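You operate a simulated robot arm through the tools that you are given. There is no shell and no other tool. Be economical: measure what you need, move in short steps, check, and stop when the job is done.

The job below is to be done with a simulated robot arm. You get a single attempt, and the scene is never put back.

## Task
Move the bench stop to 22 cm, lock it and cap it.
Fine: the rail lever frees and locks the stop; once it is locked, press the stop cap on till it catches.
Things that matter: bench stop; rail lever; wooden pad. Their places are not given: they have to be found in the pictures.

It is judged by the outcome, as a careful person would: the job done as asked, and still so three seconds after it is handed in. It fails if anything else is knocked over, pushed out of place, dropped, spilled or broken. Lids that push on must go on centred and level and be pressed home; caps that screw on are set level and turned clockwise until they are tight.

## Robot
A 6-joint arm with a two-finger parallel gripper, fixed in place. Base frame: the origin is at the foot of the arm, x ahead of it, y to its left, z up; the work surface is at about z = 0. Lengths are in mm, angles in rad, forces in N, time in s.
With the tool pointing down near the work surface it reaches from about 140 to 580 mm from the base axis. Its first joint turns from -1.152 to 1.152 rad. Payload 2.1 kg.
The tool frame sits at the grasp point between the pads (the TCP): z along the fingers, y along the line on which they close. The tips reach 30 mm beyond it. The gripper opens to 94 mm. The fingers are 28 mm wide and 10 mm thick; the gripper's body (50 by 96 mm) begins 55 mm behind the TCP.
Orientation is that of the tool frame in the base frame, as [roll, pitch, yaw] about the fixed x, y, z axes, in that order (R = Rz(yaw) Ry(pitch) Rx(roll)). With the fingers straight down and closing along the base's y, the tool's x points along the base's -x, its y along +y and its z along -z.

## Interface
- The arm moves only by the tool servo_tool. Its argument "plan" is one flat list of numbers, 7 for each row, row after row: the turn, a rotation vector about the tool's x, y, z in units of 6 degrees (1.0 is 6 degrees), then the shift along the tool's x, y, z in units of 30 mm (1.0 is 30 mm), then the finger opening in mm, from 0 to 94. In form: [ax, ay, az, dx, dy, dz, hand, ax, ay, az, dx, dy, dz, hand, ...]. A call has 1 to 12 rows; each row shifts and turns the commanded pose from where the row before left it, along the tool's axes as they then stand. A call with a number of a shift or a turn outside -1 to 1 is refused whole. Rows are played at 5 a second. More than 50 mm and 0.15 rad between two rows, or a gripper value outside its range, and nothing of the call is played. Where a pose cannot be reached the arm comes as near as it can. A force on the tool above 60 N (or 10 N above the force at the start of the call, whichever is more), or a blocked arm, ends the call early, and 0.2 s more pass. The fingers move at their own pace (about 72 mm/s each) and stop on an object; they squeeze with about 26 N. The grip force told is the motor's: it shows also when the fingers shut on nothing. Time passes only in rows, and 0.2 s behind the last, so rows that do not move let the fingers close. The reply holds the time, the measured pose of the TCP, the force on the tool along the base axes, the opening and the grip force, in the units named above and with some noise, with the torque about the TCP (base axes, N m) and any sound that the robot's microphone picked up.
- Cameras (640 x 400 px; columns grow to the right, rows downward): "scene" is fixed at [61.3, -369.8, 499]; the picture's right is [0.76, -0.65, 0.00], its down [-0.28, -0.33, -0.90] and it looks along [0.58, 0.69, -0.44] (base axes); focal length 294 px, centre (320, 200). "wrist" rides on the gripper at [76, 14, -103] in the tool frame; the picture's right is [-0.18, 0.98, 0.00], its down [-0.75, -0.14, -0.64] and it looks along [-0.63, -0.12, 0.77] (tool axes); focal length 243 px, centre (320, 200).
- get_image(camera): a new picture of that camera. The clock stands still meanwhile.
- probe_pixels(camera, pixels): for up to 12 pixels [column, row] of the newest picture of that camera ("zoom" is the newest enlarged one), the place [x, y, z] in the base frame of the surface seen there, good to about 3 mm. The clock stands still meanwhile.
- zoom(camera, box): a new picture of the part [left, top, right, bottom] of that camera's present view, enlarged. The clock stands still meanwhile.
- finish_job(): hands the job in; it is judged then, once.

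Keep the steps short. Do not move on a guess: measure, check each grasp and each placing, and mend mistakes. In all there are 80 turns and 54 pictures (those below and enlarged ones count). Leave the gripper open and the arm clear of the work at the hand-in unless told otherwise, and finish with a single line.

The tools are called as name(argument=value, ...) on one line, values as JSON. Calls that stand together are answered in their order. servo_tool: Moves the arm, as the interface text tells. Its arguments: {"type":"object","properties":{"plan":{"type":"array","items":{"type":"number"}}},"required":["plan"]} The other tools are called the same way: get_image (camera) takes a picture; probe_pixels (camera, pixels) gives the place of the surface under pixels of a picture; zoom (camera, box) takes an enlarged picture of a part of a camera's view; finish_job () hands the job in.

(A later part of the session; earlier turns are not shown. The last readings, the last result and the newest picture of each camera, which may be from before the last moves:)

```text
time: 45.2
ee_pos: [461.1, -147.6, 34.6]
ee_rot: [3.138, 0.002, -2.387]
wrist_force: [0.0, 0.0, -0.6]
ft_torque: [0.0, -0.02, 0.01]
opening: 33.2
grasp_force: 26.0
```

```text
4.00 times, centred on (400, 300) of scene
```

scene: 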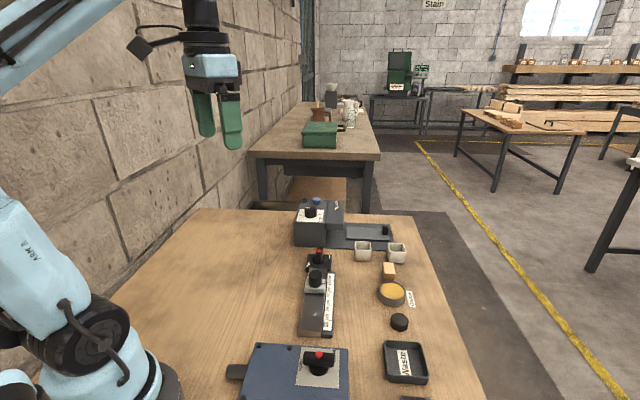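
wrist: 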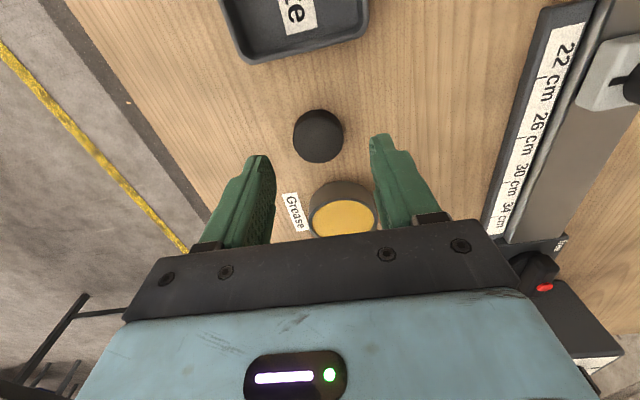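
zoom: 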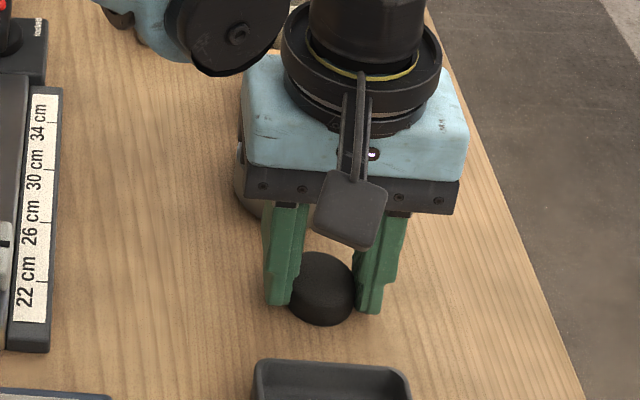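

Gripped at 33 mm. I'm lifting it clear and looking at its underside.

servo_tool(plan=[0, 0, 0, 0, 0, -0.3, 20, 0, 0, 0, 0, 0, -0.9, 20, 0, 0, 0, 0, 0, -1, 20, 0, 0, 0, 0, 0, -1, 20, 0, 0, 0, 0, 0, -0.8, 20, 0, 0, 0, 0, 0, 0, 20])

zoom(camera="scene", box=[300, 190, 460, 310])

```text
time: 46.6
ee_pos: [461.9, -148.2, 154.5]
ee_rot: [3.141, 0.002, -2.389]
wrist_force: [-0.7, -0.6, 0.5]
ft_torque: [-0.01, -0.04, -0.01]
opening: 32.5
grasp_force: 26.0
```

```text
3.33 times, centred on (380, 250) of scene
```

zoom: 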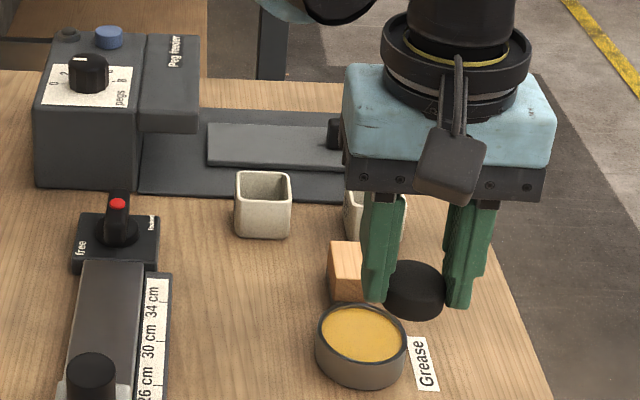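

The cap is held level. I'm carrying it over the post at height.

servo_tool(plan=[0, 0, 0, 0.057, 0.853, 0, 20, 0, 0, 0, 0.057, 0.853, 0, 20, 0, 0, 0, 0.057, 0.853, 0, 20, 0, 0, 0, 0.057, 0.853, 0, 20, 0, 0, 0, 0.057, 0.853, 0, 20, 0, 0, 0, 0.057, 0.853, 0, 20, 0, 0, 0, 0.057, 0.853, 0, 20, 0, 0, 0, 0, 0, 0.8, 20, 0, 0, 0, 0, 0, 0, 20])

zoom(camera="scene", box=[270, 250, 350, 340])

zoom(camera="wrist", box=[220, 80, 420, 240])

```text
time: 48.6
ee_pos: [328.9, -24.8, 130.9]
ee_rot: [3.141, 0.001, -2.388]
wrist_force: [-0.2, -0.4, 0.1]
ft_torque: [0.0, 0.01, -0.01]
opening: 34.0
grasp_force: 25.9
```

```text
4.44 times, centred on (310, 295) of scene
```

zoom: 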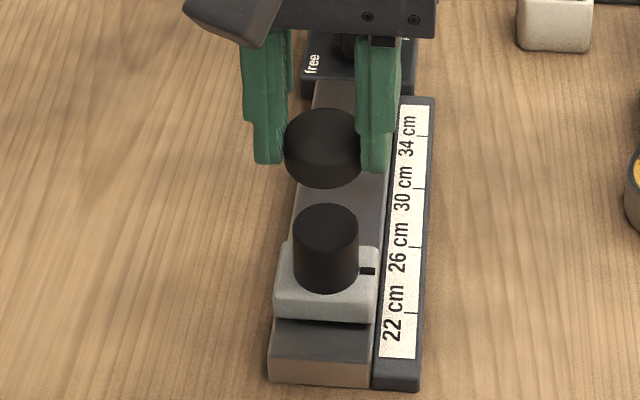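

```text
2.50 times, centred on (320, 160) of wrist
```

zoom: 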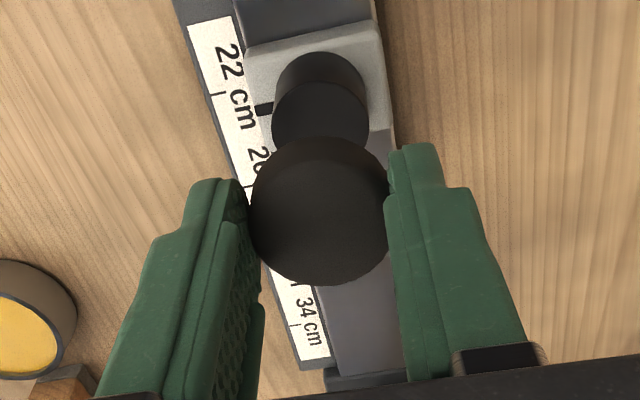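

In the scene view the cap is centred across the rail. Along the rail it may be 1–2 mm short, so I'll probe the cap top and post top to refine that.

probe_pixels(camera="zoom", pixels=[[258, 215], [382, 205], [320, 278], [300, 272], [342, 272], [320, 190], [275, 118], [364, 110], [320, 88], [300, 95], [343, 92], [320, 120]])

```text
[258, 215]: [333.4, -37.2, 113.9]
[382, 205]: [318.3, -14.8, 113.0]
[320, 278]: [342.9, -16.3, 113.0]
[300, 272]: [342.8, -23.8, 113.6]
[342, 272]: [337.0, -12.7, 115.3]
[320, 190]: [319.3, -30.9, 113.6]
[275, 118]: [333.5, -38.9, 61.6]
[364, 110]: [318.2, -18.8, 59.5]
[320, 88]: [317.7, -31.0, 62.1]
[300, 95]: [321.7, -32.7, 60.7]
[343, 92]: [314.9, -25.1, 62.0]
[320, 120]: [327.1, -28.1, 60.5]
```

The post appears about 1.2 mm further along u and 0.7 mm along n. I'm correcting and lowering until the cap is just above the post.

servo_tool(plan=[0, 0, 0, -0.04, -0.023, 0, 20, 0, 0, 0, 0, 0, 0.5, 20, 0, 0, 0, 0, 0, 0.45, 20, 0, 0, 0, 0, 0, 0, 20])

zoom(camera="scene", box=[280, 270, 340, 330])

```text
time: 49.6
ee_pos: [330.0, -25.2, 101.9]
ee_rot: [3.139, 0.001, -2.389]
wrist_force: [-0.5, 0.5, 0.3]
ft_torque: [0.02, 0.02, -0.02]
opening: 34.1
grasp_force: 25.9
```

```text
6.67 times, centred on (310, 300) of scene
```

zoom: 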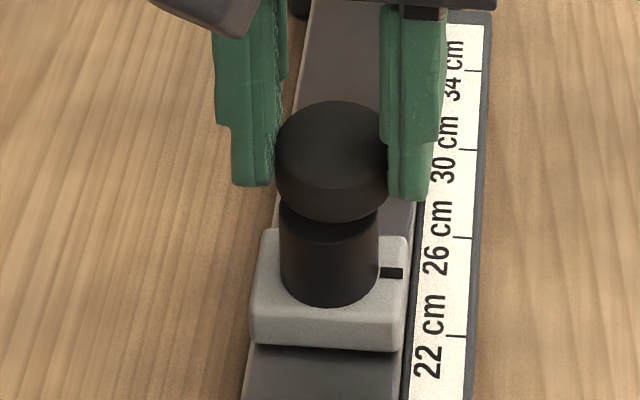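

The cap now seems 0.7 mm too far along n, so I'm undoing that part. Then I'll descend slowly until contact.

servo_tool(plan=[0, 0, 0, 0, 0.023, 0, 20, 0, 0, 0, 0, 0, 0.1, 20, 0, 0, 0, 0, 0, 0.1, 20, 0, 0, 0, 0, 0, 0.1, 20, 0, 0, 0, 0, 0, 0, 20])

```text
time: 50.8
ee_pos: [331.2, -23.9, 92.9]
ee_rot: [-3.141, 0.004, -2.388]
wrist_force: [0.6, 0.6, 25.8]
ft_torque: [0.04, -0.04, -0.01]
opening: 34.5
grasp_force: 25.9
```

Contact: 26 N up with almost no torque. I'm checking the picture before pressing.

zoom(camera="scene", box=[280, 270, 340, 330])

```text
6.67 times, centred on (310, 300) of scene
```

zoom: 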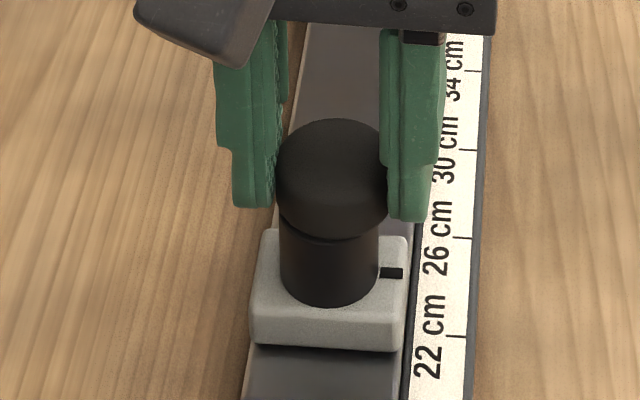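

The cap sits centred and level on the post. Pressing down in small steps and listening for the catch.

servo_tool(plan=[0, 0, 0, 0, 0, 0.06, 20, 0, 0, 0, 0, 0, 0.06, 20, 0, 0, 0, 0, 0, 0.06, 20, 0, 0, 0, 0, 0, 0, 20])

```text
time: 51.8
ee_pos: [330.2, -26.2, 88.5]
ee_rot: [-3.141, 0.002, -2.388]
wrist_force: [2.8, -2.8, 24.4]
ft_torque: [0.01, -0.12, -0.03]
opening: 34.2
grasp_force: 25.8
```

servo_tool(plan=[0, 0, 0, 0, 0, 0.06, 20, 0, 0, 0, 0, 0, 0.06, 20, 0, 0, 0, 0, 0, 0.06, 20, 0, 0, 0, 0, 0, 0, 20])

zoom(camera="scene", box=[280, 270, 340, 330])

```text
time: 52.8
ee_pos: [330.5, -24.4, 83.1]
ee_rot: [3.14, 0.002, -2.386]
wrist_force: [0.9, 0.4, 23.5]
ft_torque: [0.05, -0.03, -0.03]
opening: 34.2
grasp_force: 25.8
```

```text
6.67 times, centred on (310, 300) of scene
```

zoom: 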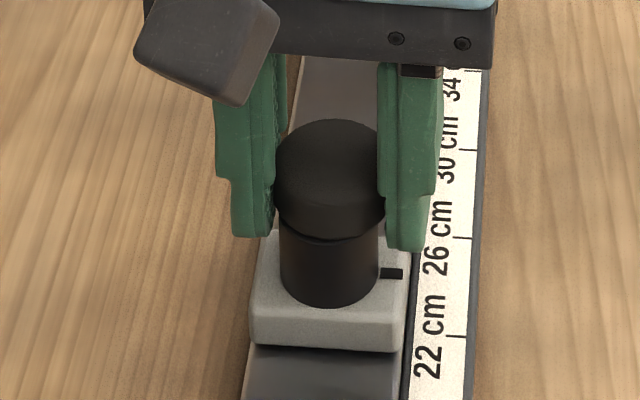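

The cap didn't move; the fingers slipped over it at 24 N. I'll release, rise, close the fingers and press from above with the tips.

servo_tool(plan=[0, 0, 0, 0, 0, 0, 60, 0, 0, 0, 0, 0, 0, 60, 0, 0, 0, 0, 0, 0, 60, 0, 0, 0, 0, 0, -0.8, 60, 0, 0, 0, 0, 0, -0.8, 60, 0, 0, 0, 0, 0, -0.4, 0, 0, 0, 0, 0, 0, 0, 0, 0, 0, 0, 0, 0, 0, 0, 0, 0, 0, 0, 0, 0, 0])

zoom(camera="wrist", box=[240, 80, 400, 200])

zoom(camera="scene", box=[280, 270, 340, 330])

```text
time: 54.8
ee_pos: [329.8, -24.8, 141.4]
ee_rot: [3.141, 0.001, -2.388]
wrist_force: [-0.4, -0.2, -0.2]
ft_torque: [0.01, -0.01, 0.02]
opening: 0.0
grasp_force: 26.1
```

```text
3.33 times, centred on (320, 140) of wrist
```

zoom: 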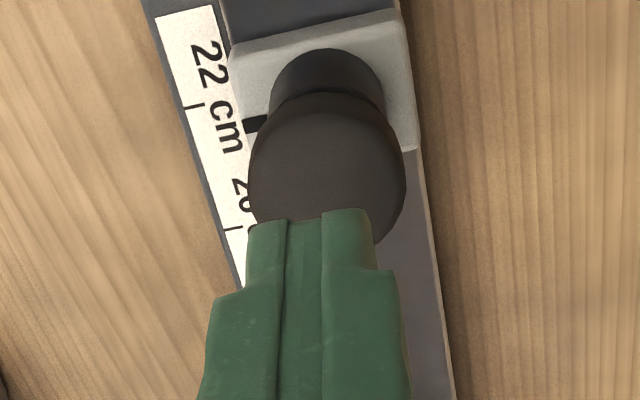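

```text
6.67 times, centred on (310, 300) of scene
```

zoom: 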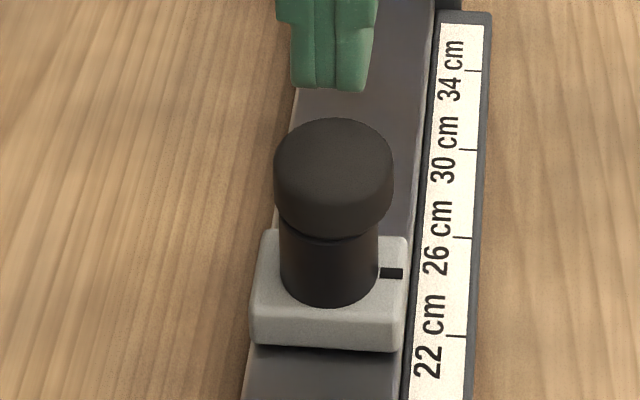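

probe_pixels(camera="zoom", pixels=[[333, 150], [285, 155], [382, 155], [333, 125], [333, 175], [310, 150], [356, 150], [330, 225], [330, 215], [330, 270], [290, 262], [372, 262]])

```text
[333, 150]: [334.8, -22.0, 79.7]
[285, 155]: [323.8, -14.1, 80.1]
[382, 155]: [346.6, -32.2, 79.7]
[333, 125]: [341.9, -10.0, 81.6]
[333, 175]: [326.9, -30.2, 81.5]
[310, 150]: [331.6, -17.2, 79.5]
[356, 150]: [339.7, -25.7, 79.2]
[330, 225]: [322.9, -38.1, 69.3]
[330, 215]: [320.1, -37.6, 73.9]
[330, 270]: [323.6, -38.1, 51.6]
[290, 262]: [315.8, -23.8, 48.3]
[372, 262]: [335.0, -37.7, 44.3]
```

The cap top is at z≈80, so it only rests on the post, probably a millimetre or so off-centre. I'll rotate the hand 92° so the wrist camera looks across the rail and can measure the offset along u.

servo_tool(plan=[0, 0, -1, 0, 0, 0, 70, 0, 0, -1, 0, 0, 0, 70, 0, 0, -1, 0, 0, 0, 70, 0, 0, -1, 0, 0, 0, 70, 0, 0, -1, 0, 0, 0, 70, 0, 0, -1, 0, 0, 0, 70, 0, 0, -1, 0, 0, 0, 70, 0, 0, -1, 0, 0, 0, 70, 0, 0, -1, 0, 0, 0, 70, 0, 0, -1, 0, 0, 0, 70, 0, 0, -1, 0, 0, 0, 70, 0, 0, -1, 0, 0, 0, 70])

servo_tool(plan=[0, 0, -1, 0, 0, 0, 70, 0, 0, -1, 0, 0, 0, 70, 0, 0, -1, 0, 0, 0, 70, 0, 0, -0.3, 0, 0, 0, 70, 0, 0, 0, 0, 0, 0, 70])

zoom(camera="wrist", box=[260, 90, 380, 190])

```text
time: 57.4
ee_pos: [330.6, -26.7, 142.7]
ee_rot: [-3.14, 0.002, -1.128]
wrist_force: [-0.2, -0.4, -0.2]
ft_torque: [0.03, -0.02, 0.0]
opening: 69.9
grasp_force: 0.1
```

```text
time: 58.6
ee_pos: [330.2, -24.6, 142.4]
ee_rot: [-3.139, 0.003, -0.784]
wrist_force: [0.2, -0.2, 0.6]
ft_torque: [0.07, 0.0, 0.01]
opening: 70.1
grasp_force: 0.1
```

```text
4.00 times, centred on (320, 140) of wrist
```

zoom: 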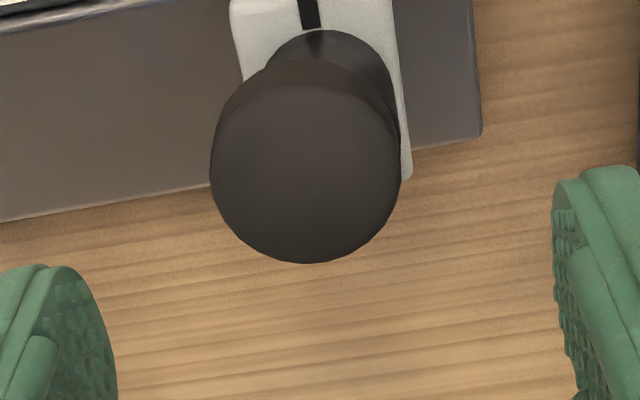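

Measured offset: the cap is about 3.3 mm too far along +u and 1 mm along +n. With the fingers now closing along u, gripping the cap while centred on the post will pull it back. I'm shifting 0.8 mm, lowering and closing.

servo_tool(plan=[0, 0, 0, 0, 0.027, 0, 70, 0, 0, 0, 0, 0, 0.55, 70, 0, 0, 0, 0, 0, 0.55, 70, 0, 0, 0, 0, 0, 0.45, 60, 0, 0, 0, 0, 0, 0, 50, 0, 0, 0, 0, 0, 0, 40, 0, 0, 0, 0, 0, 0, 20, 0, 0, 0, 0, 0, 0, 20, 0, 0, 0, -0.033, 0, 0, 20, 0, 0, 0, 0, 0, 0, 20])

zoom(camera="wrist", box=[260, 80, 380, 180])

zoom(camera="scene", box=[280, 270, 340, 330])

```text
time: 60.8
ee_pos: [328.7, -25.6, 94.8]
ee_rot: [-3.139, 0.0, -0.786]
wrist_force: [1.8, -2.7, 2.9]
ft_torque: [-0.06, -0.07, 0.02]
opening: 34.4
grasp_force: 25.2
```

```text
4.00 times, centred on (320, 130) of wrist
```

zoom: 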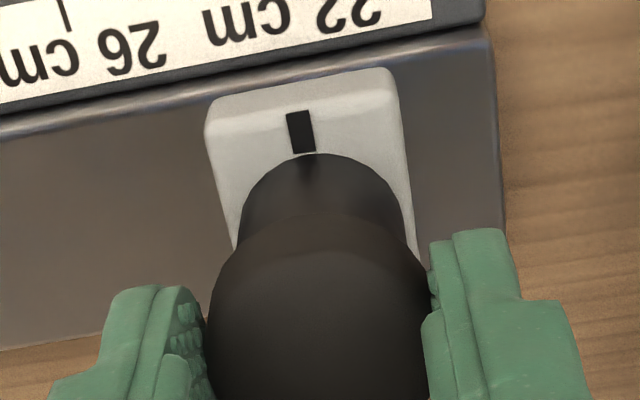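

```text
6.67 times, centred on (310, 300) of scene
```

zoom: 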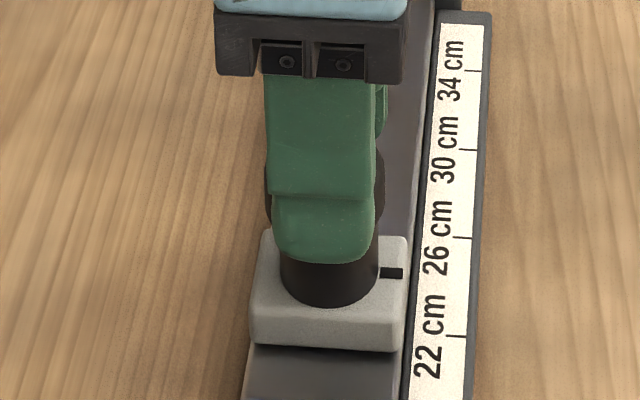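

Nearly centred. What's left is about 0.8 mm in +n and 0.6 mm in −u. I'm correcting and pressing gently.

servo_tool(plan=[0, 0, 0, 0.027, 0.02, 0, 20, 0, 0, 0, 0, 0, 0.05, 20, 0, 0, 0, 0, 0, 0.05, 20, 0, 0, 0, 0, 0, 0.05, 20, 0, 0, 0, 0, 0, 0.05, 20, 0, 0, 0, 0, 0, 0, 20])

zoom(camera="scene", box=[280, 270, 340, 330])

```text
time: 62.2
ee_pos: [329.1, -26.5, 90.6]
ee_rot: [-3.139, 0.0, -0.786]
wrist_force: [0.8, 1.8, 23.8]
ft_torque: [0.08, 0.03, 0.0]
opening: 34.1
grasp_force: 26.0
```

```text
6.67 times, centred on (310, 300) of scene
```

zoom: 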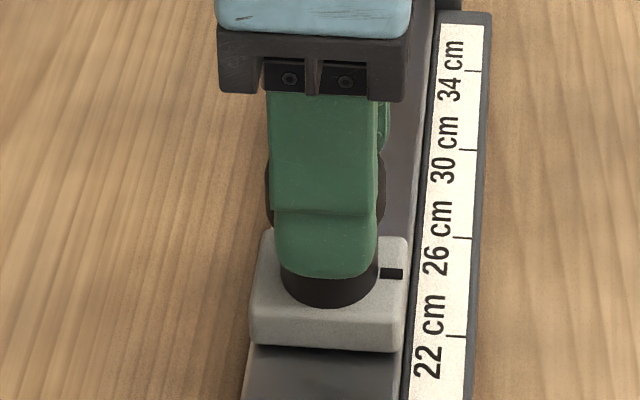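

The fingers are slipping at 24 N again. I'm releasing and lifting to check centring before pressing from above.

servo_tool(plan=[0, 0, 0, 0, 0, 0, 60, 0, 0, 0, 0, 0, 0, 60, 0, 0, 0, 0, 0, 0, 60, 0, 0, 0, 0, 0, -0.8, 60, 0, 0, 0, 0, 0, -0.9, 60, 0, 0, 0, 0, 0, 0, 60])

zoom(camera="wrist", box=[260, 90, 380, 190])

zoom(camera="scene", box=[280, 270, 340, 330])

```text
time: 63.6
ee_pos: [328.8, -28.0, 142.1]
ee_rot: [-3.139, 0.0, -0.787]
wrist_force: [-0.4, 0.6, 0.1]
ft_torque: [-0.02, -0.02, 0.02]
opening: 60.0
grasp_force: 0.1
heard: snap
```

```text
4.00 times, centred on (320, 140) of wrist
```

zoom: 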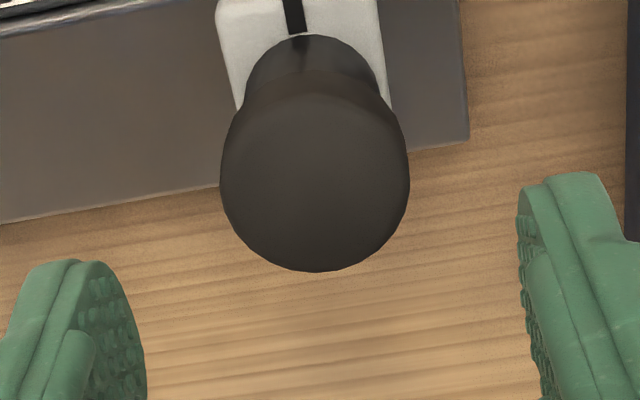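

```text
6.67 times, centred on (310, 300) of scene
```

zoom: 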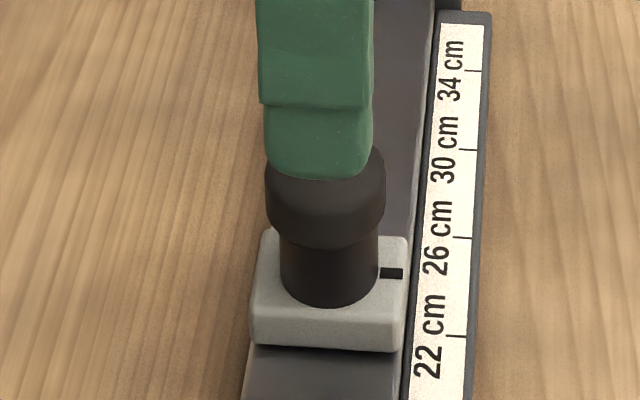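

A snap was heard as the fingers let go, and the rim now looks slightly lower. I'm measuring the cap's height, level and centring.

probe_pixels(camera="wrist", pixels=[[319, 135], [300, 133], [338, 133], [319, 150], [319, 118], [308, 145], [330, 145], [308, 122], [330, 122]])

probe_pixels(camera="zoom", pixels=[[325, 215], [325, 235], [325, 244], [325, 250], [285, 215], [365, 215], [330, 265], [300, 200], [350, 200]])

```text
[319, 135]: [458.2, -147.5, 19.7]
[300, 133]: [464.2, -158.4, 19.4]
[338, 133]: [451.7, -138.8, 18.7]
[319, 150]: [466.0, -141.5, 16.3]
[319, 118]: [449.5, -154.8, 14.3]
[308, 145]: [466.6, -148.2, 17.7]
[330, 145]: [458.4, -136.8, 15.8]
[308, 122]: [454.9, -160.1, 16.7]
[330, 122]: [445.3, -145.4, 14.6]
```

```text
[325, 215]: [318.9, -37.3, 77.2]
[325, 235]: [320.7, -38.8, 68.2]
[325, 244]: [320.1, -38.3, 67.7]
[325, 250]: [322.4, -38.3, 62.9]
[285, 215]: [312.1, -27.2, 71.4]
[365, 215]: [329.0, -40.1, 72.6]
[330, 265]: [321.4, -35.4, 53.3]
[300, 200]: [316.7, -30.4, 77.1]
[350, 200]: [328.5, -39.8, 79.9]
```

I need a fresh view to probe the cap top.

zoom(camera="wrist", box=[260, 90, 380, 190])

probe_pixels(camera="zoom", pixels=[[315, 180], [230, 180], [400, 180], [315, 260], [315, 115], [270, 230], [365, 230], [270, 140], [360, 140], [312, 60], [280, 65], [350, 65]])

```text
4.00 times, centred on (320, 140) of wrist
```

zoom: 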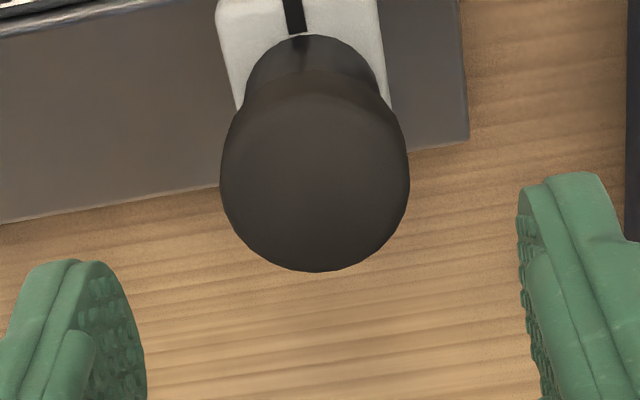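

```text
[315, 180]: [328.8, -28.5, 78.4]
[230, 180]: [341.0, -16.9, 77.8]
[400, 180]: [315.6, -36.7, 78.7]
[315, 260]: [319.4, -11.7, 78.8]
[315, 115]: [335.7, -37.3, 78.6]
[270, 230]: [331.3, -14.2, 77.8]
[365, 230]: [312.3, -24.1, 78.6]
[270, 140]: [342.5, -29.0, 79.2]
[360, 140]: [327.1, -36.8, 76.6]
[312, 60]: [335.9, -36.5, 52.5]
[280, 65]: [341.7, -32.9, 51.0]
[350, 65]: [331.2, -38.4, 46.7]
```

The cap is level (top z≈78.3, all points within 1 mm) and centred along u. I'm pressing straight down with closed fingertips on its middle to make sure it's home: first lower to just above it.

servo_tool(plan=[0, 0, 0, -0.05, -0.033, 0, 0, 0, 0, 0, 0, 0, 0, 0, 0, 0, 0, 0, 0, 0, 0, 0, 0, 0, 0, 0, 0.5, 0, 0, 0, 0, 0, 0, 0.5, 0, 0, 0, 0, 0, 0, 0, 0])

servo_tool(plan=[0, 0, 0, 0, 0, 0.05, 0, 0, 0, 0, 0, 0, 0.05, 0, 0, 0, 0, 0, 0, 0.05, 0, 0, 0, 0, 0, 0, 0.05, 0, 0, 0, 0, 0, 0, 0, 0])

```text
time: 65.0
ee_pos: [330.3, -27.5, 110.9]
ee_rot: [-3.14, 0.002, -0.785]
wrist_force: [-0.2, 0.1, -0.9]
ft_torque: [0.01, 0.03, 0.0]
opening: 0.1
grasp_force: 25.9
```

```text
time: 66.0
ee_pos: [330.1, -24.7, 107.4]
ee_rot: [3.138, 0.004, -0.785]
wrist_force: [-1.3, 0.7, 17.9]
ft_torque: [0.06, 0.02, -0.03]
opening: 0.0
grasp_force: 26.2
stopped in row 4: the force on the tool passed its limit at 69 N (the readings are from after the stop); the commanded pose is now the measured one
```

It took 69 N at peak without moving further (cap top ≈77.5), so it bottoms out. I'm rising and looking.

servo_tool(plan=[0, 0, 0, 0, 0, -0.8, 0, 0, 0, 0, 0, 0, -0.8, 60, 0, 0, 0, 0, 0, -0.8, 60, 0, 0, 0, 0, 0, 0, 60])

zoom(camera="scene", box=[280, 270, 340, 330])

probe_pixels(camera="zoom", pixels=[[325, 165], [285, 165], [370, 165], [325, 140], [325, 190], [305, 150], [345, 150], [325, 235], [329, 262], [389, 273], [399, 273], [455, 336]])

```text
time: 67.0
ee_pos: [329.5, -25.0, 180.3]
ee_rot: [3.141, 0.003, -0.783]
wrist_force: [-0.4, -0.4, -1.2]
ft_torque: [0.02, -0.01, 0.01]
opening: 60.0
grasp_force: 0.0
```

```text
6.67 times, centred on (310, 300) of scene
```

zoom: 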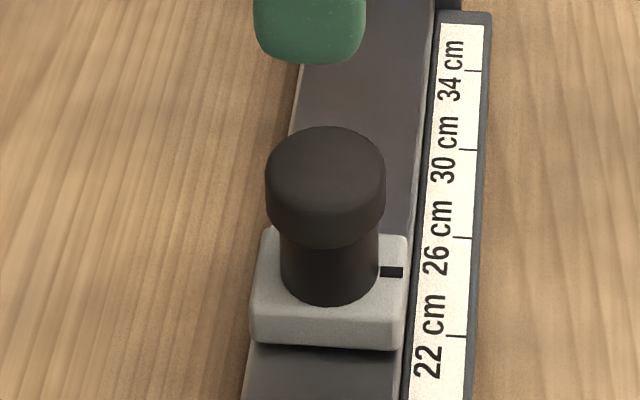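

```text
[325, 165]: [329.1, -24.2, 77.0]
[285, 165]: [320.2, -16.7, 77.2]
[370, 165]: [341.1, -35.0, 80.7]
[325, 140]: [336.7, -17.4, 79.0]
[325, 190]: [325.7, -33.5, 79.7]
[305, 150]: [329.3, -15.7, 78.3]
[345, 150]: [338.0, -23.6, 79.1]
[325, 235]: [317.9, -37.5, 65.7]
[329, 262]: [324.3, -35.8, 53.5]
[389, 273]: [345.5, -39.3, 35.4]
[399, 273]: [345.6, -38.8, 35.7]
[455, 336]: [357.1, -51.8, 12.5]
```

The cap is level and its centre is within about 1 mm. To confirm it has caught, I'll grip it again and tug very lightly (0.6 mm): a loose cap would show no force.

servo_tool(plan=[0, 0, 0, 0, 0, 0.9, 60, 0, 0, 0, 0, 0, 0.9, 60, 0, 0, 0, 0, 0, 0.9, 60, 0, 0, 0, 0, 0, 0, 50, 0, 0, 0, 0, 0, 0, 40, 0, 0, 0, 0, 0, 0, 25, 0, 0, 0, 0, 0, 0, 25, 0, 0, 0, 0, 0, 0, 25])

servo_tool(plan=[0, 0, 0, 0, 0, -0.02, 25, 0, 0, 0, 0, 0, 0, 25])

```text
time: 68.8
ee_pos: [327.9, -25.3, 99.2]
ee_rot: [3.142, 0.003, -0.783]
wrist_force: [-0.7, 0.3, 0.4]
ft_torque: [-0.02, 0.01, -0.03]
opening: 34.2
grasp_force: 25.6
heard: snap
```

```text
time: 69.4
ee_pos: [327.9, -25.6, 98.5]
ee_rot: [-3.141, 0.003, -0.783]
wrist_force: [-0.9, 0.8, -0.5]
ft_torque: [-0.01, 0.03, 0.02]
opening: 34.0
grasp_force: 26.2
```

A second snap was heard while gripping, and the tug shows no force, so that's ambiguous. I'm lifting 2 mm more to see whether the cap follows freely.

servo_tool(plan=[0, 0, 0, 0, 0, -0.03, 25, 0, 0, 0, 0, 0, -0.03, 25, 0, 0, 0, 0, 0, 0, 25])

zoom(camera="scene", box=[280, 270, 340, 330])

```text
time: 70.2
ee_pos: [329.0, -26.7, 100.9]
ee_rot: [-3.141, 0.004, -0.783]
wrist_force: [0.0, -0.4, 0.1]
ft_torque: [0.03, -0.04, -0.02]
opening: 34.0
grasp_force: 25.6
```

```text
6.67 times, centred on (310, 300) of scene
```

zoom: 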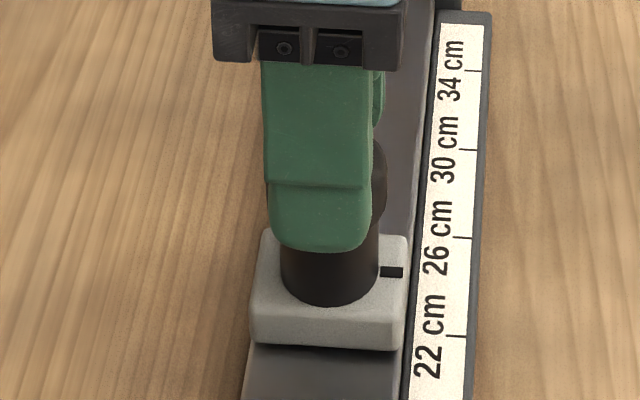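

The cap lifts freely, so it had popped loose when re-gripped. The first snap (with the cap 1.5 mm lower) was the catch. I'll repeat what worked: press 5 mm from here and release, listening.

servo_tool(plan=[0, 0, 0, 0, 0, 0.05, 25, 0, 0, 0, 0, 0, 0.05, 25, 0, 0, 0, 0, 0, 0.05, 25, 0, 0, 0, 0, 0, 0.04, 25, 0, 0, 0, 0, 0, 0, 25])

```text
time: 71.4
ee_pos: [328.4, -25.6, 95.1]
ee_rot: [-3.141, 0.004, -0.783]
wrist_force: [-1.4, 2.2, 25.7]
ft_torque: [0.04, 0.06, -0.02]
opening: 34.1
grasp_force: 26.1
```

servo_tool(plan=[0, 0, 0, 0, 0, 0, 60, 0, 0, 0, 0, 0, 0, 60, 0, 0, 0, 0, 0, 0, 60])

```text
time: 72.2
ee_pos: [328.4, -24.8, 95.3]
ee_rot: [3.141, 0.005, -0.784]
wrist_force: [1.3, -0.6, 0.8]
ft_torque: [0.0, 0.0, 0.03]
opening: 60.1
grasp_force: 0.1
heard: snap
```

Snap on release again, the same as the first time (on, off when gripped, now on). I'm rising, closing and pressing from above as the final check, without gripping it again.

servo_tool(plan=[0, 0, 0, 0, 0, -0.7, 60, 0, 0, 0, 0, 0, -0.8, 60, 0, 0, 0, 0, 0, 0, 0, 0, 0, 0, 0, 0, 0, 0, 0, 0, 0, 0, 0, 0, 0, 0, 0, 0, 0, 0, 0, 0, 0, 0, 0, 0, 0, 0.5, 0, 0, 0, 0, 0, 0, 0.48, 0, 0, 0, 0, 0, 0, 0.05, 0, 0, 0, 0, 0, 0, 0, 0])

```text
time: 74.4
ee_pos: [328.7, -25.5, 109.3]
ee_rot: [-3.141, 0.001, -0.786]
wrist_force: [0.1, -0.2, 0.1]
ft_torque: [-0.03, 0.03, -0.01]
opening: 0.0
grasp_force: 25.9
```

Not touching at z 109.3 (tips at 79.3). I'm pressing in 0.6 mm steps.

servo_tool(plan=[0, 0, 0, 0, 0, 0.02, 0, 0, 0, 0, 0, 0, 0.02, 0, 0, 0, 0, 0, 0, 0.02, 0, 0, 0, 0, 0, 0, 0.02, 0, 0, 0, 0, 0, 0, 0.02, 0, 0, 0, 0, 0, 0, 0, 0])

```text
time: 75.8
ee_pos: [329.1, -24.7, 107.8]
ee_rot: [3.14, 0.004, -0.783]
wrist_force: [-1.0, 0.9, 17.8]
ft_torque: [0.0, 0.02, -0.04]
opening: 0.0
grasp_force: 26.0
stopped in row 6: the force on the tool passed its limit at 61 N (the readings are from after the stop); the commanded pose is now the measured one
```

No further travel at 61 N, but the rim appears level with the post top, so I want proof that it caught. I'll do a sideways nudge test: place open fingers around the cap with about 4 mm gaps, without gripping.

servo_tool(plan=[0, 0, 0, 0, 0, -0.7, 0, 0, 0, 0, 0, 0, -0.8, 60, 0, 0, 0, 0, 0, 0, 60, 0, 0, 0, 0, 0, 0, 60, 0, 0, 0, 0, 0, 0.6, 60, 0, 0, 0, 0, 0, 0.6, 60, 0, 0, 0, 0, 0, 0, 50, 0, 0, 0, 0, 0, 0, 43, 0, 0, 0, 0, 0, 0, 43])

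servo_tool(plan=[0, 0, 0, 0, 0.05, 0, 43, 0, 0, 0, 0, 0.05, 0, 43, 0, 0, 0, 0, 0, 0, 43])

servo_tool(plan=[0, 0, 0, 0, 0.02, 0, 43, 0, 0, 0, 0, 0, 0, 43])

servo_tool(plan=[0, 0, 0, 0, 0.02, 0, 43, 0, 0, 0, 0, 0, 0, 43])

```text
time: 77.8
ee_pos: [330.4, -25.0, 116.9]
ee_rot: [3.14, 0.001, -0.781]
wrist_force: [0.1, -0.2, -0.4]
ft_torque: [0.0, -0.01, 0.01]
opening: 42.8
grasp_force: 0.1
```

```text
time: 78.6
ee_pos: [328.2, -26.1, 115.5]
ee_rot: [3.14, 0.004, -0.785]
wrist_force: [-1.3, -0.7, -0.1]
ft_torque: [0.01, 0.03, -0.01]
opening: 43.0
grasp_force: 0.0
```

```text
time: 79.2
ee_pos: [327.3, -27.3, 116.3]
ee_rot: [3.14, 0.004, -0.786]
wrist_force: [0.8, 0.5, 0.5]
ft_torque: [0.0, 0.01, 0.02]
opening: 43.1
grasp_force: 0.1
```

```text
time: 79.8
ee_pos: [325.9, -27.0, 116.8]
ee_rot: [3.14, 0.002, -0.786]
wrist_force: [-0.1, -0.9, -0.1]
ft_torque: [0.0, 0.0, 0.02]
opening: 43.2
grasp_force: 0.1
```

The tips are still at z≈86, above the cap, because I lowered too little. I'm going back to centre, down 17 mm, then nudging.

servo_tool(plan=[0, 0, 0, 0, -0.14, 0, 43, 0, 0, 0, 0, 0, 0.28, 43, 0, 0, 0, 0, 0, 0.28, 43, 0, 0, 0, 0, 0, 0, 43])

servo_tool(plan=[0, 0, 0, 0, 0.05, 0, 43, 0, 0, 0, 0, 0.05, 0, 43, 0, 0, 0, 0, 0, 0, 43])

servo_tool(plan=[0, 0, 0, 0, 0.02, 0, 43, 0, 0, 0, 0, 0, 0, 43])

servo_tool(plan=[0, 0, 0, 0, 0.02, 0, 43, 0, 0, 0, 0, 0, 0, 43])

```text
time: 80.8
ee_pos: [329.3, -24.1, 98.6]
ee_rot: [3.14, 0.004, -0.783]
wrist_force: [-0.3, 0.0, -0.8]
ft_torque: [0.0, -0.04, -0.01]
opening: 43.0
grasp_force: 0.1
```

```text
time: 81.6
ee_pos: [327.9, -28.3, 98.5]
ee_rot: [3.14, 0.004, -0.784]
wrist_force: [-0.3, 0.4, 0.4]
ft_torque: [0.01, 0.0, -0.01]
opening: 42.9
grasp_force: 0.0
```

```text
time: 82.2
ee_pos: [328.4, -28.5, 98.9]
ee_rot: [3.138, 0.005, -0.786]
wrist_force: [1.2, 0.0, -0.2]
ft_torque: [0.02, 0.0, 0.01]
opening: 43.4
grasp_force: 1.0
```

```text
time: 82.8
ee_pos: [326.8, -27.7, 99.5]
ee_rot: [3.141, 0.002, -0.784]
wrist_force: [0.6, 0.7, -1.0]
ft_torque: [-0.02, -0.07, -0.03]
opening: 43.6
grasp_force: 0.5
```

The opening reads 43.6 with about 1 N, so contact is just starting. Two more small nudges.

servo_tool(plan=[0, 0, 0, 0, 0.02, 0, 43, 0, 0, 0, 0, 0, 0, 43])

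servo_tool(plan=[0, 0, 0, 0, 0.02, 0, 43, 0, 0, 0, 0, 0, 0, 43])

servo_tool(plan=[0, 0, 0, 0, 0.02, 0, 43, 0, 0, 0, 0, 0, 0, 43])

```text
time: 83.4
ee_pos: [325.2, -28.2, 100.3]
ee_rot: [3.141, 0.004, -0.784]
wrist_force: [1.1, 0.7, -0.8]
ft_torque: [0.06, -0.02, 0.0]
opening: 44.0
grasp_force: 0.4
```

```text
time: 84.0
ee_pos: [325.4, -27.9, 101.3]
ee_rot: [3.14, 0.004, -0.787]
wrist_force: [1.2, 0.4, -0.9]
ft_torque: [0.05, -0.04, -0.03]
opening: 43.8
grasp_force: 0.8
```

```text
time: 84.6
ee_pos: [325.4, -27.3, 100.4]
ee_rot: [3.139, 0.003, -0.783]
wrist_force: [1.4, 2.3, -0.4]
ft_torque: [0.01, -0.05, -0.01]
opening: 44.7
grasp_force: 1.4
```

zoom(camera="scene", box=[280, 270, 340, 330])

```text
6.67 times, centred on (310, 300) of scene
```

zoom: 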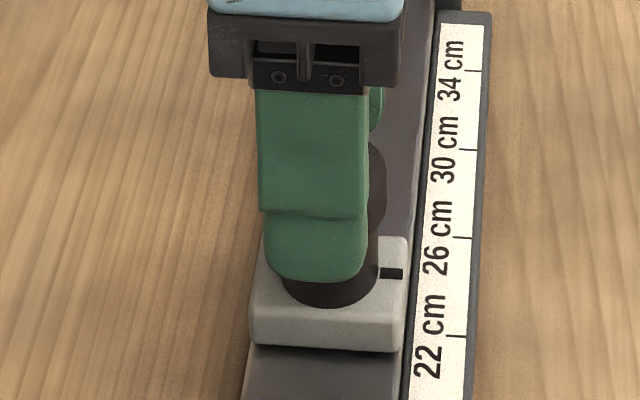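

servo_tool(plan=[0, 0, 0, 0, 0.03, 0, 43, 0, 0, 0, 0, 0, 0, 43])

servo_tool(plan=[0, 0, 0, 0, 0.03, 0, 43, 0, 0, 0, 0, 0, 0, 43])

```text
time: 85.2
ee_pos: [324.2, -29.6, 99.2]
ee_rot: [-3.141, 0.004, -0.784]
wrist_force: [2.4, 3.5, 1.7]
ft_torque: [0.16, -0.09, 0.02]
opening: 45.1
grasp_force: 1.9
```

```text
time: 85.8
ee_pos: [324.4, -29.9, 100.5]
ee_rot: [3.141, 0.003, -0.784]
wrist_force: [0.3, 0.4, -0.5]
ft_torque: [0.01, -0.01, 0.03]
opening: 43.0
grasp_force: 0.1
heard: snap
```

A snap at about 4 N sideways and the force dropped to zero, so it came loose; that was only a weak hold. I'm rising to see exactly how the cap sits now.

servo_tool(plan=[0, 0, 0, 0, -0.2, 0, 60, 0, 0, 0, 0, 0, 0, 60, 0, 0, 0, 0, 0, -0.7, 60, 0, 0, 0, 0, 0, -0.75, 60, 0, 0, 0, 0, 0, 0, 60])

zoom(camera="wrist", box=[260, 90, 380, 190])

probe_pixels(camera="zoom", pixels=[[315, 180], [240, 180], [390, 180], [315, 250], [315, 120], [270, 230], [365, 230], [270, 140], [360, 140], [312, 55], [280, 60], [350, 60]])

```text
time: 87.0
ee_pos: [327.6, -24.9, 142.7]
ee_rot: [3.138, 0.004, -0.782]
wrist_force: [0.0, 0.3, -0.1]
ft_torque: [-0.02, 0.0, 0.05]
opening: 60.3
grasp_force: 0.1
```

```text
4.00 times, centred on (320, 140) of wrist
```

zoom: 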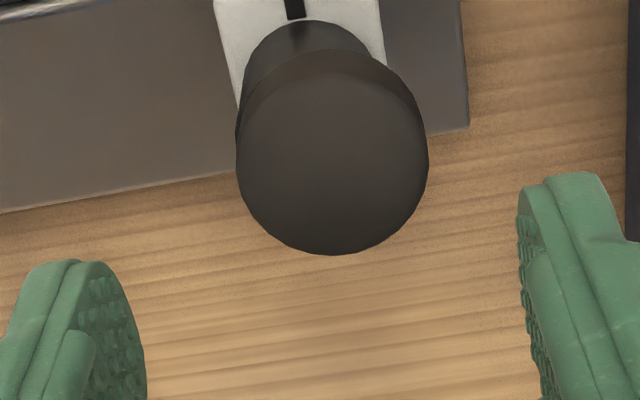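

```text
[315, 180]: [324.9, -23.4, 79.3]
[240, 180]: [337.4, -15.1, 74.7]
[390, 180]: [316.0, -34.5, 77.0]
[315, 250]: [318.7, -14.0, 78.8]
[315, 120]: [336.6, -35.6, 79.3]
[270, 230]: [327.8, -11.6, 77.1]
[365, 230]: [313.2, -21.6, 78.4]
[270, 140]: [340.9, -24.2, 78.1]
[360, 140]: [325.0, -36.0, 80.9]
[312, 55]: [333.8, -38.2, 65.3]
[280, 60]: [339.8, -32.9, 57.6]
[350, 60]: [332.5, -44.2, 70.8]
```

When it was caught the cap sat 2–3 mm lower and exactly centred along u. Now it is 3.5 mm off along −u because of my nudge. I'm re-centring it by gripping along u at the post's centre.

servo_tool(plan=[0, 0, 0, 0, -0.05, 0, 60, 0, 0, 0, 0, 0, 0.55, 60, 0, 0, 0, 0, 0, 0.55, 60, 0, 0, 0, 0, 0, 0.4, 60, 0, 0, 0, 0, 0, 0, 50, 0, 0, 0, 0, 0, 0, 40, 0, 0, 0, 0, 0, 0, 25, 0, 0, 0, 0, 0, 0, 25, 0, 0, 0, 0, 0, 0, 25])

servo_tool(plan=[0, 0, 0, 0, 0, 0.05, 25, 0, 0, 0, 0, 0, 0.05, 25, 0, 0, 0, 0, 0, 0.04, 25, 0, 0, 0, 0, 0, 0, 25])

```text
time: 89.0
ee_pos: [329.3, -24.1, 96.6]
ee_rot: [3.141, 0.004, -0.784]
wrist_force: [0.1, -0.3, 0.5]
ft_torque: [0.01, 0.0, 0.02]
opening: 33.7
grasp_force: 25.7
```

```text
time: 90.0
ee_pos: [330.3, -24.1, 92.6]
ee_rot: [3.141, 0.004, -0.784]
wrist_force: [-1.5, 1.7, 25.1]
ft_torque: [0.07, 0.02, -0.02]
opening: 34.2
grasp_force: 26.3
```

Pressing at 25 N. While pressing I'm searching slightly in +n, the suspected residual offset, to see if it drops in.

servo_tool(plan=[0, 0, 0, 0.015, 0, 0, 25, 0, 0, 0, 0.015, 0, 0.01, 25, 0, 0, 0, 0, 0, 0.0, 25])

servo_tool(plan=[0, 0, 0, 0.015, 0, 0.01, 25, 0, 0, 0, 0.015, 0, 0.01, 25, 0, 0, 0, 0, 0, 0.0, 25])

```text
time: 90.8
ee_pos: [330.2, -25.2, 92.9]
ee_rot: [3.141, 0.006, -0.782]
wrist_force: [-4.9, 5.3, 10.5]
ft_torque: [0.16, 0.16, 0.03]
opening: 34.2
grasp_force: 26.1
```

```text
time: 91.6
ee_pos: [331.6, -27.2, 93.9]
ee_rot: [3.141, 0.003, -0.787]
wrist_force: [-1.9, 2.3, 13.0]
ft_torque: [0.15, 0.08, -0.04]
opening: 34.2
grasp_force: 26.3
```

servo_tool(plan=[0, 0, 0, 0, 0, 0.04, 25, 0, 0, 0, 0, 0, 0.04, 25, 0, 0, 0, 0, 0, 0.0, 25])

servo_tool(plan=[0, 0, 0, 0, 0, 0, 60, 0, 0, 0, 0, 0, 0, 60, 0, 0, 0, 0, 0, 0, 60])

```text
time: 92.4
ee_pos: [331.5, -26.8, 89.3]
ee_rot: [3.141, 0.002, -0.784]
wrist_force: [1.4, -3.0, 25.0]
ft_torque: [-0.06, -0.03, 0.02]
opening: 34.3
grasp_force: 25.5
```

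```text
time: 93.2
ee_pos: [332.1, -27.2, 90.1]
ee_rot: [3.141, 0.004, -0.783]
wrist_force: [0.6, -0.1, 0.9]
ft_torque: [0.02, 0.02, 0.01]
opening: 60.0
grasp_force: 0.0
heard: snap
```

Snap again. I'm rising, closing the fingers and pressing from the top once more, slowly and centred.

servo_tool(plan=[0, 0, 0, 0, 0, -0.8, 60, 0, 0, 0, 0, 0, -0.9, 60, 0, 0, 0, -0.06, 0, 0, 0, 0, 0, 0, 0, 0, 0, 0, 0, 0, 0, 0, 0, 0, 0, 0, 0, 0, 0, 0, 0, 0, 0, 0, 0, 0, 0, 0.5, 0, 0, 0, 0, 0, 0, 0.53, 0, 0, 0, 0, 0, 0, 0, 0])

servo_tool(plan=[0, 0, 0, 0, 0, 0.02, 0, 0, 0, 0, 0, 0, 0.02, 0, 0, 0, 0, 0, 0, 0.02, 0, 0, 0, 0, 0, 0, 0, 0])

```text
time: 95.2
ee_pos: [329.2, -24.1, 111.1]
ee_rot: [3.14, 0.004, -0.783]
wrist_force: [-0.3, 0.7, -0.9]
ft_torque: [-0.01, 0.02, -0.02]
opening: 0.0
grasp_force: 26.1
```

```text
time: 96.2
ee_pos: [329.7, -23.5, 108.4]
ee_rot: [3.141, 0.003, -0.784]
wrist_force: [-0.5, -0.5, -0.3]
ft_torque: [-0.01, 0.0, 0.0]
opening: 0.0
grasp_force: 25.5
```

servo_tool(plan=[0, 0, 0, 0, 0, 0.02, 0, 0, 0, 0, 0, 0, 0.02, 0, 0, 0, 0, 0, 0, 0, 0])

servo_tool(plan=[0, 0, 0, 0, 0, 0.02, 0, 0, 0, 0, 0, 0, 0.01, 0, 0, 0, 0, 0, 0, 0, 0])

```text
time: 97.0
ee_pos: [329.2, -24.7, 107.3]
ee_rot: [3.139, 0.002, -0.785]
wrist_force: [-0.6, -0.1, 7.9]
ft_torque: [-0.02, -0.01, -0.04]
opening: 0.2
grasp_force: 26.0
```

```text
time: 97.8
ee_pos: [328.9, -23.7, 107.7]
ee_rot: [3.14, 0.004, -0.784]
wrist_force: [-1.4, -0.3, 48.1]
ft_torque: [-0.13, -0.01, -0.01]
opening: 0.0
grasp_force: 25.6
5 turns are left
```

It holds a steady 48 N with no travel, so it's bottomed and caught. I'm rising straight up and clear with the gripper open, then taking one last look.

servo_tool(plan=[0, 0, 0, 0, 0, -0.5, 0, 0, 0, 0, 0, 0, -0.9, 0, 0, 0, 0, 0, 0, -1, 60, 0, 0, 0, 0, 0, -1, 94, 0, 0, 0, 0, 0, -1, 94, 0, 0, 0, 0, 0, -1, 94, 0, 0, 0, 0, 0, 0, 94])

zoom(camera="scene", box=[280, 250, 340, 330])

```text
time: 99.4
ee_pos: [330.9, -26.0, 267.7]
ee_rot: [3.14, 0.004, -0.785]
wrist_force: [0.1, -0.1, -0.2]
ft_torque: [0.02, -0.02, -0.01]
opening: 94.1
grasp_force: 0.1
```

```text
5.00 times, centred on (310, 290) of scene
4 turns are left
```

zoom: 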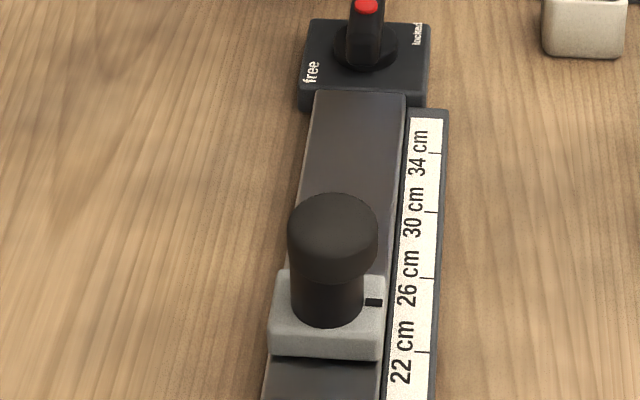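

The cap sits about 2.4 mm too far in +n, so it isn't centred well enough. I'm re-gripping, lifting 1 mm, shifting 2.4 mm in −n and pressing again.

servo_tool(plan=[0, 0, 0, 0, 0, 1, 60, 0, 0, 0, 0, 0, 1, 60, 0, 0, 0, 0, 0, 1, 60, 0, 0, 0, 0, 0, 1, 60, 0, 0, 0, 0, 0, 1, 60, 0, 0, 0, 0, 0, 0.7, 60, 0, 0, 0, 0, 0, 0, 50, 0, 0, 0, 0, 0, 0, 40, 0, 0, 0, 0, 0, 0, 25, 0, 0, 0, 0, 0, 0, 25, 0, 0, 0, 0, 0, 0, 25])

servo_tool(plan=[0, 0, 0, 0, 0, -0.04, 25, 0, 0, 0, 0, 0, -0.04, 25, 0, 0, 0, -0.04, 0, 0, 25, 0, 0, 0, -0.04, 0, 0, 25, 0, 0, 0, 0, 0, 0, 25])

servo_tool(plan=[0, 0, 0, 0, 0, 0.04, 25, 0, 0, 0, 0, 0, 0.04, 25, 0, 0, 0, 0, 0, 0.04, 25, 0, 0, 0, 0, 0, 0.04, 25, 0, 0, 0, 0, 0, 0, 25])

servo_tool(plan=[0, 0, 0, 0, 0, 0, 60, 0, 0, 0, 0, 0, 0, 60, 0, 0, 0, 0, 0, 0, 60])

servo_tool(plan=[0, 0, 0, 0, 0, -0.8, 60, 0, 0, 0, 0, 0, -0.9, 60, 0, 0, 0, 0, 0, -1, 60, 0, 0, 0, 0, 0, -1, 60, 0, 0, 0, 0, 0, 0, 60])

zoom(camera="scene", box=[280, 270, 340, 330])

```text
time: 101.8
ee_pos: [330.3, -23.8, 96.1]
ee_rot: [3.139, 0.005, -0.784]
wrist_force: [0.0, 0.5, -0.3]
ft_torque: [0.01, -0.03, 0.0]
opening: 34.2
grasp_force: 26.6
heard: snap
```

```text
time: 103.0
ee_pos: [327.7, -23.8, 99.0]
ee_rot: [3.14, 0.003, -0.784]
wrist_force: [-0.4, 0.3, -0.6]
ft_torque: [0.01, -0.02, 0.0]
opening: 34.2
grasp_force: 26.7
```

```text
time: 104.2
ee_pos: [328.3, -22.6, 96.2]
ee_rot: [3.14, 0.003, -0.784]
wrist_force: [1.4, -1.5, 25.3]
ft_torque: [-0.05, -0.08, -0.01]
opening: 34.1
grasp_force: 26.1
```

```text
time: 105.0
ee_pos: [327.7, -21.0, 95.1]
ee_rot: [3.14, 0.003, -0.784]
wrist_force: [-0.3, -0.4, 0.1]
ft_torque: [0.01, 0.01, 0.0]
opening: 60.0
grasp_force: 0.0
heard: snap
```

```text
time: 106.2
ee_pos: [327.2, -23.3, 205.7]
ee_rot: [3.14, 0.004, -0.783]
wrist_force: [0.1, 0.5, 0.3]
ft_torque: [0.02, 0.03, 0.0]
opening: 59.8
grasp_force: 0.0
```

```text
6.67 times, centred on (310, 300) of scene
3 turns are left
```

zoom: 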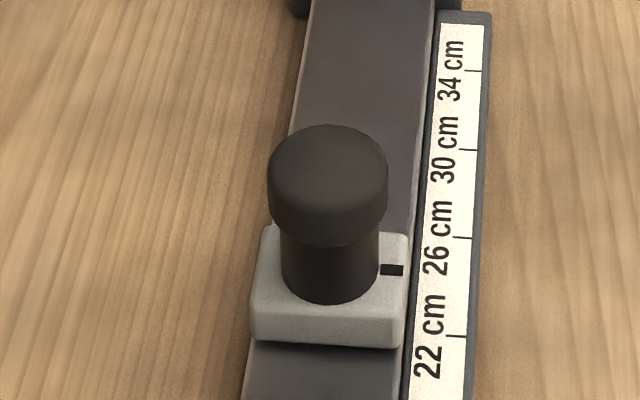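

The cap is now centred to within about 0.4 mm and level. I'm giving it a final centred press from above, then rising clear, and probing the mark against the tick.

probe_pixels(camera="zoom", pixels=[[385, 269], [392, 269], [399, 269], [392, 266], [392, 272], [388, 271], [450, 336], [456, 336], [462, 336], [460, 237], [466, 238], [470, 238]])

servo_tool(plan=[0, 0, 0, 0, 0, 0, 0, 0, 0, 0, 0, 0, 0, 0, 0, 0, 0, 0, 0, 0, 0, 0, 0, 0, 0, 0, 0, 0, 0, 0, 0, 0, 0, 0.9, 0, 0, 0, 0, 0, 0, 0.9, 0, 0, 0, 0, 0, 0, 0.9, 0, 0, 0, 0, 0, 0, 0.46, 0, 0, 0, 0, 0, 0, 0, 0])

servo_tool(plan=[0, 0, 0, 0, 0, 0.02, 0, 0, 0, 0, 0, 0, 0.02, 0, 0, 0, 0, 0, 0, 0.02, 0, 0, 0, 0, 0, 0, 0.02, 0, 0, 0, 0, 0, 0, 0.02, 0, 0, 0, 0, 0, 0, 0.02, 0, 0, 0, 0, 0, 0, 0, 0])

servo_tool(plan=[0, 0, 0, 0, 0, -0.5, 0, 0, 0, 0, 0, 0, -0.9, 0, 0, 0, 0, 0, 0, -1, 60, 0, 0, 0, 0, 0, -1, 94, 0, 0, 0, 0, 0, -1, 94, 0, 0, 0, 0, 0, -1, 94, 0, 0, 0, 0, 0, 0, 94])

```text
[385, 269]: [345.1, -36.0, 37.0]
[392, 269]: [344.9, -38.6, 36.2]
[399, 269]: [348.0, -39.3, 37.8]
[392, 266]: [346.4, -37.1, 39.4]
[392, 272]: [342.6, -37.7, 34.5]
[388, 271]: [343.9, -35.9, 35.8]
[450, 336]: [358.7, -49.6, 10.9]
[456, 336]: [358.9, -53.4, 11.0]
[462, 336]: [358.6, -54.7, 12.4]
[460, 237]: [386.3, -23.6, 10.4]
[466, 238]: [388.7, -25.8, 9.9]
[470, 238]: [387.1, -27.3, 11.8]
```

```text
time: 108.2
ee_pos: [327.2, -23.6, 111.0]
ee_rot: [3.141, 0.003, -0.784]
wrist_force: [0.0, -0.2, -1.0]
ft_torque: [0.01, -0.01, 0.02]
opening: 0.0
grasp_force: 25.9
```

```text
time: 109.8
ee_pos: [327.0, -23.8, 107.6]
ee_rot: [3.14, 0.005, -0.783]
wrist_force: [-1.5, 1.3, 3.9]
ft_torque: [0.02, -0.04, -0.02]
opening: 0.0
grasp_force: 25.8
```

```text
time: 111.4
ee_pos: [329.8, -23.3, 270.6]
ee_rot: [-3.141, 0.003, -0.783]
wrist_force: [0.4, 0.0, 0.0]
ft_torque: [0.01, -0.01, -0.01]
opening: 93.9
grasp_force: 0.0
2 turns are left
```

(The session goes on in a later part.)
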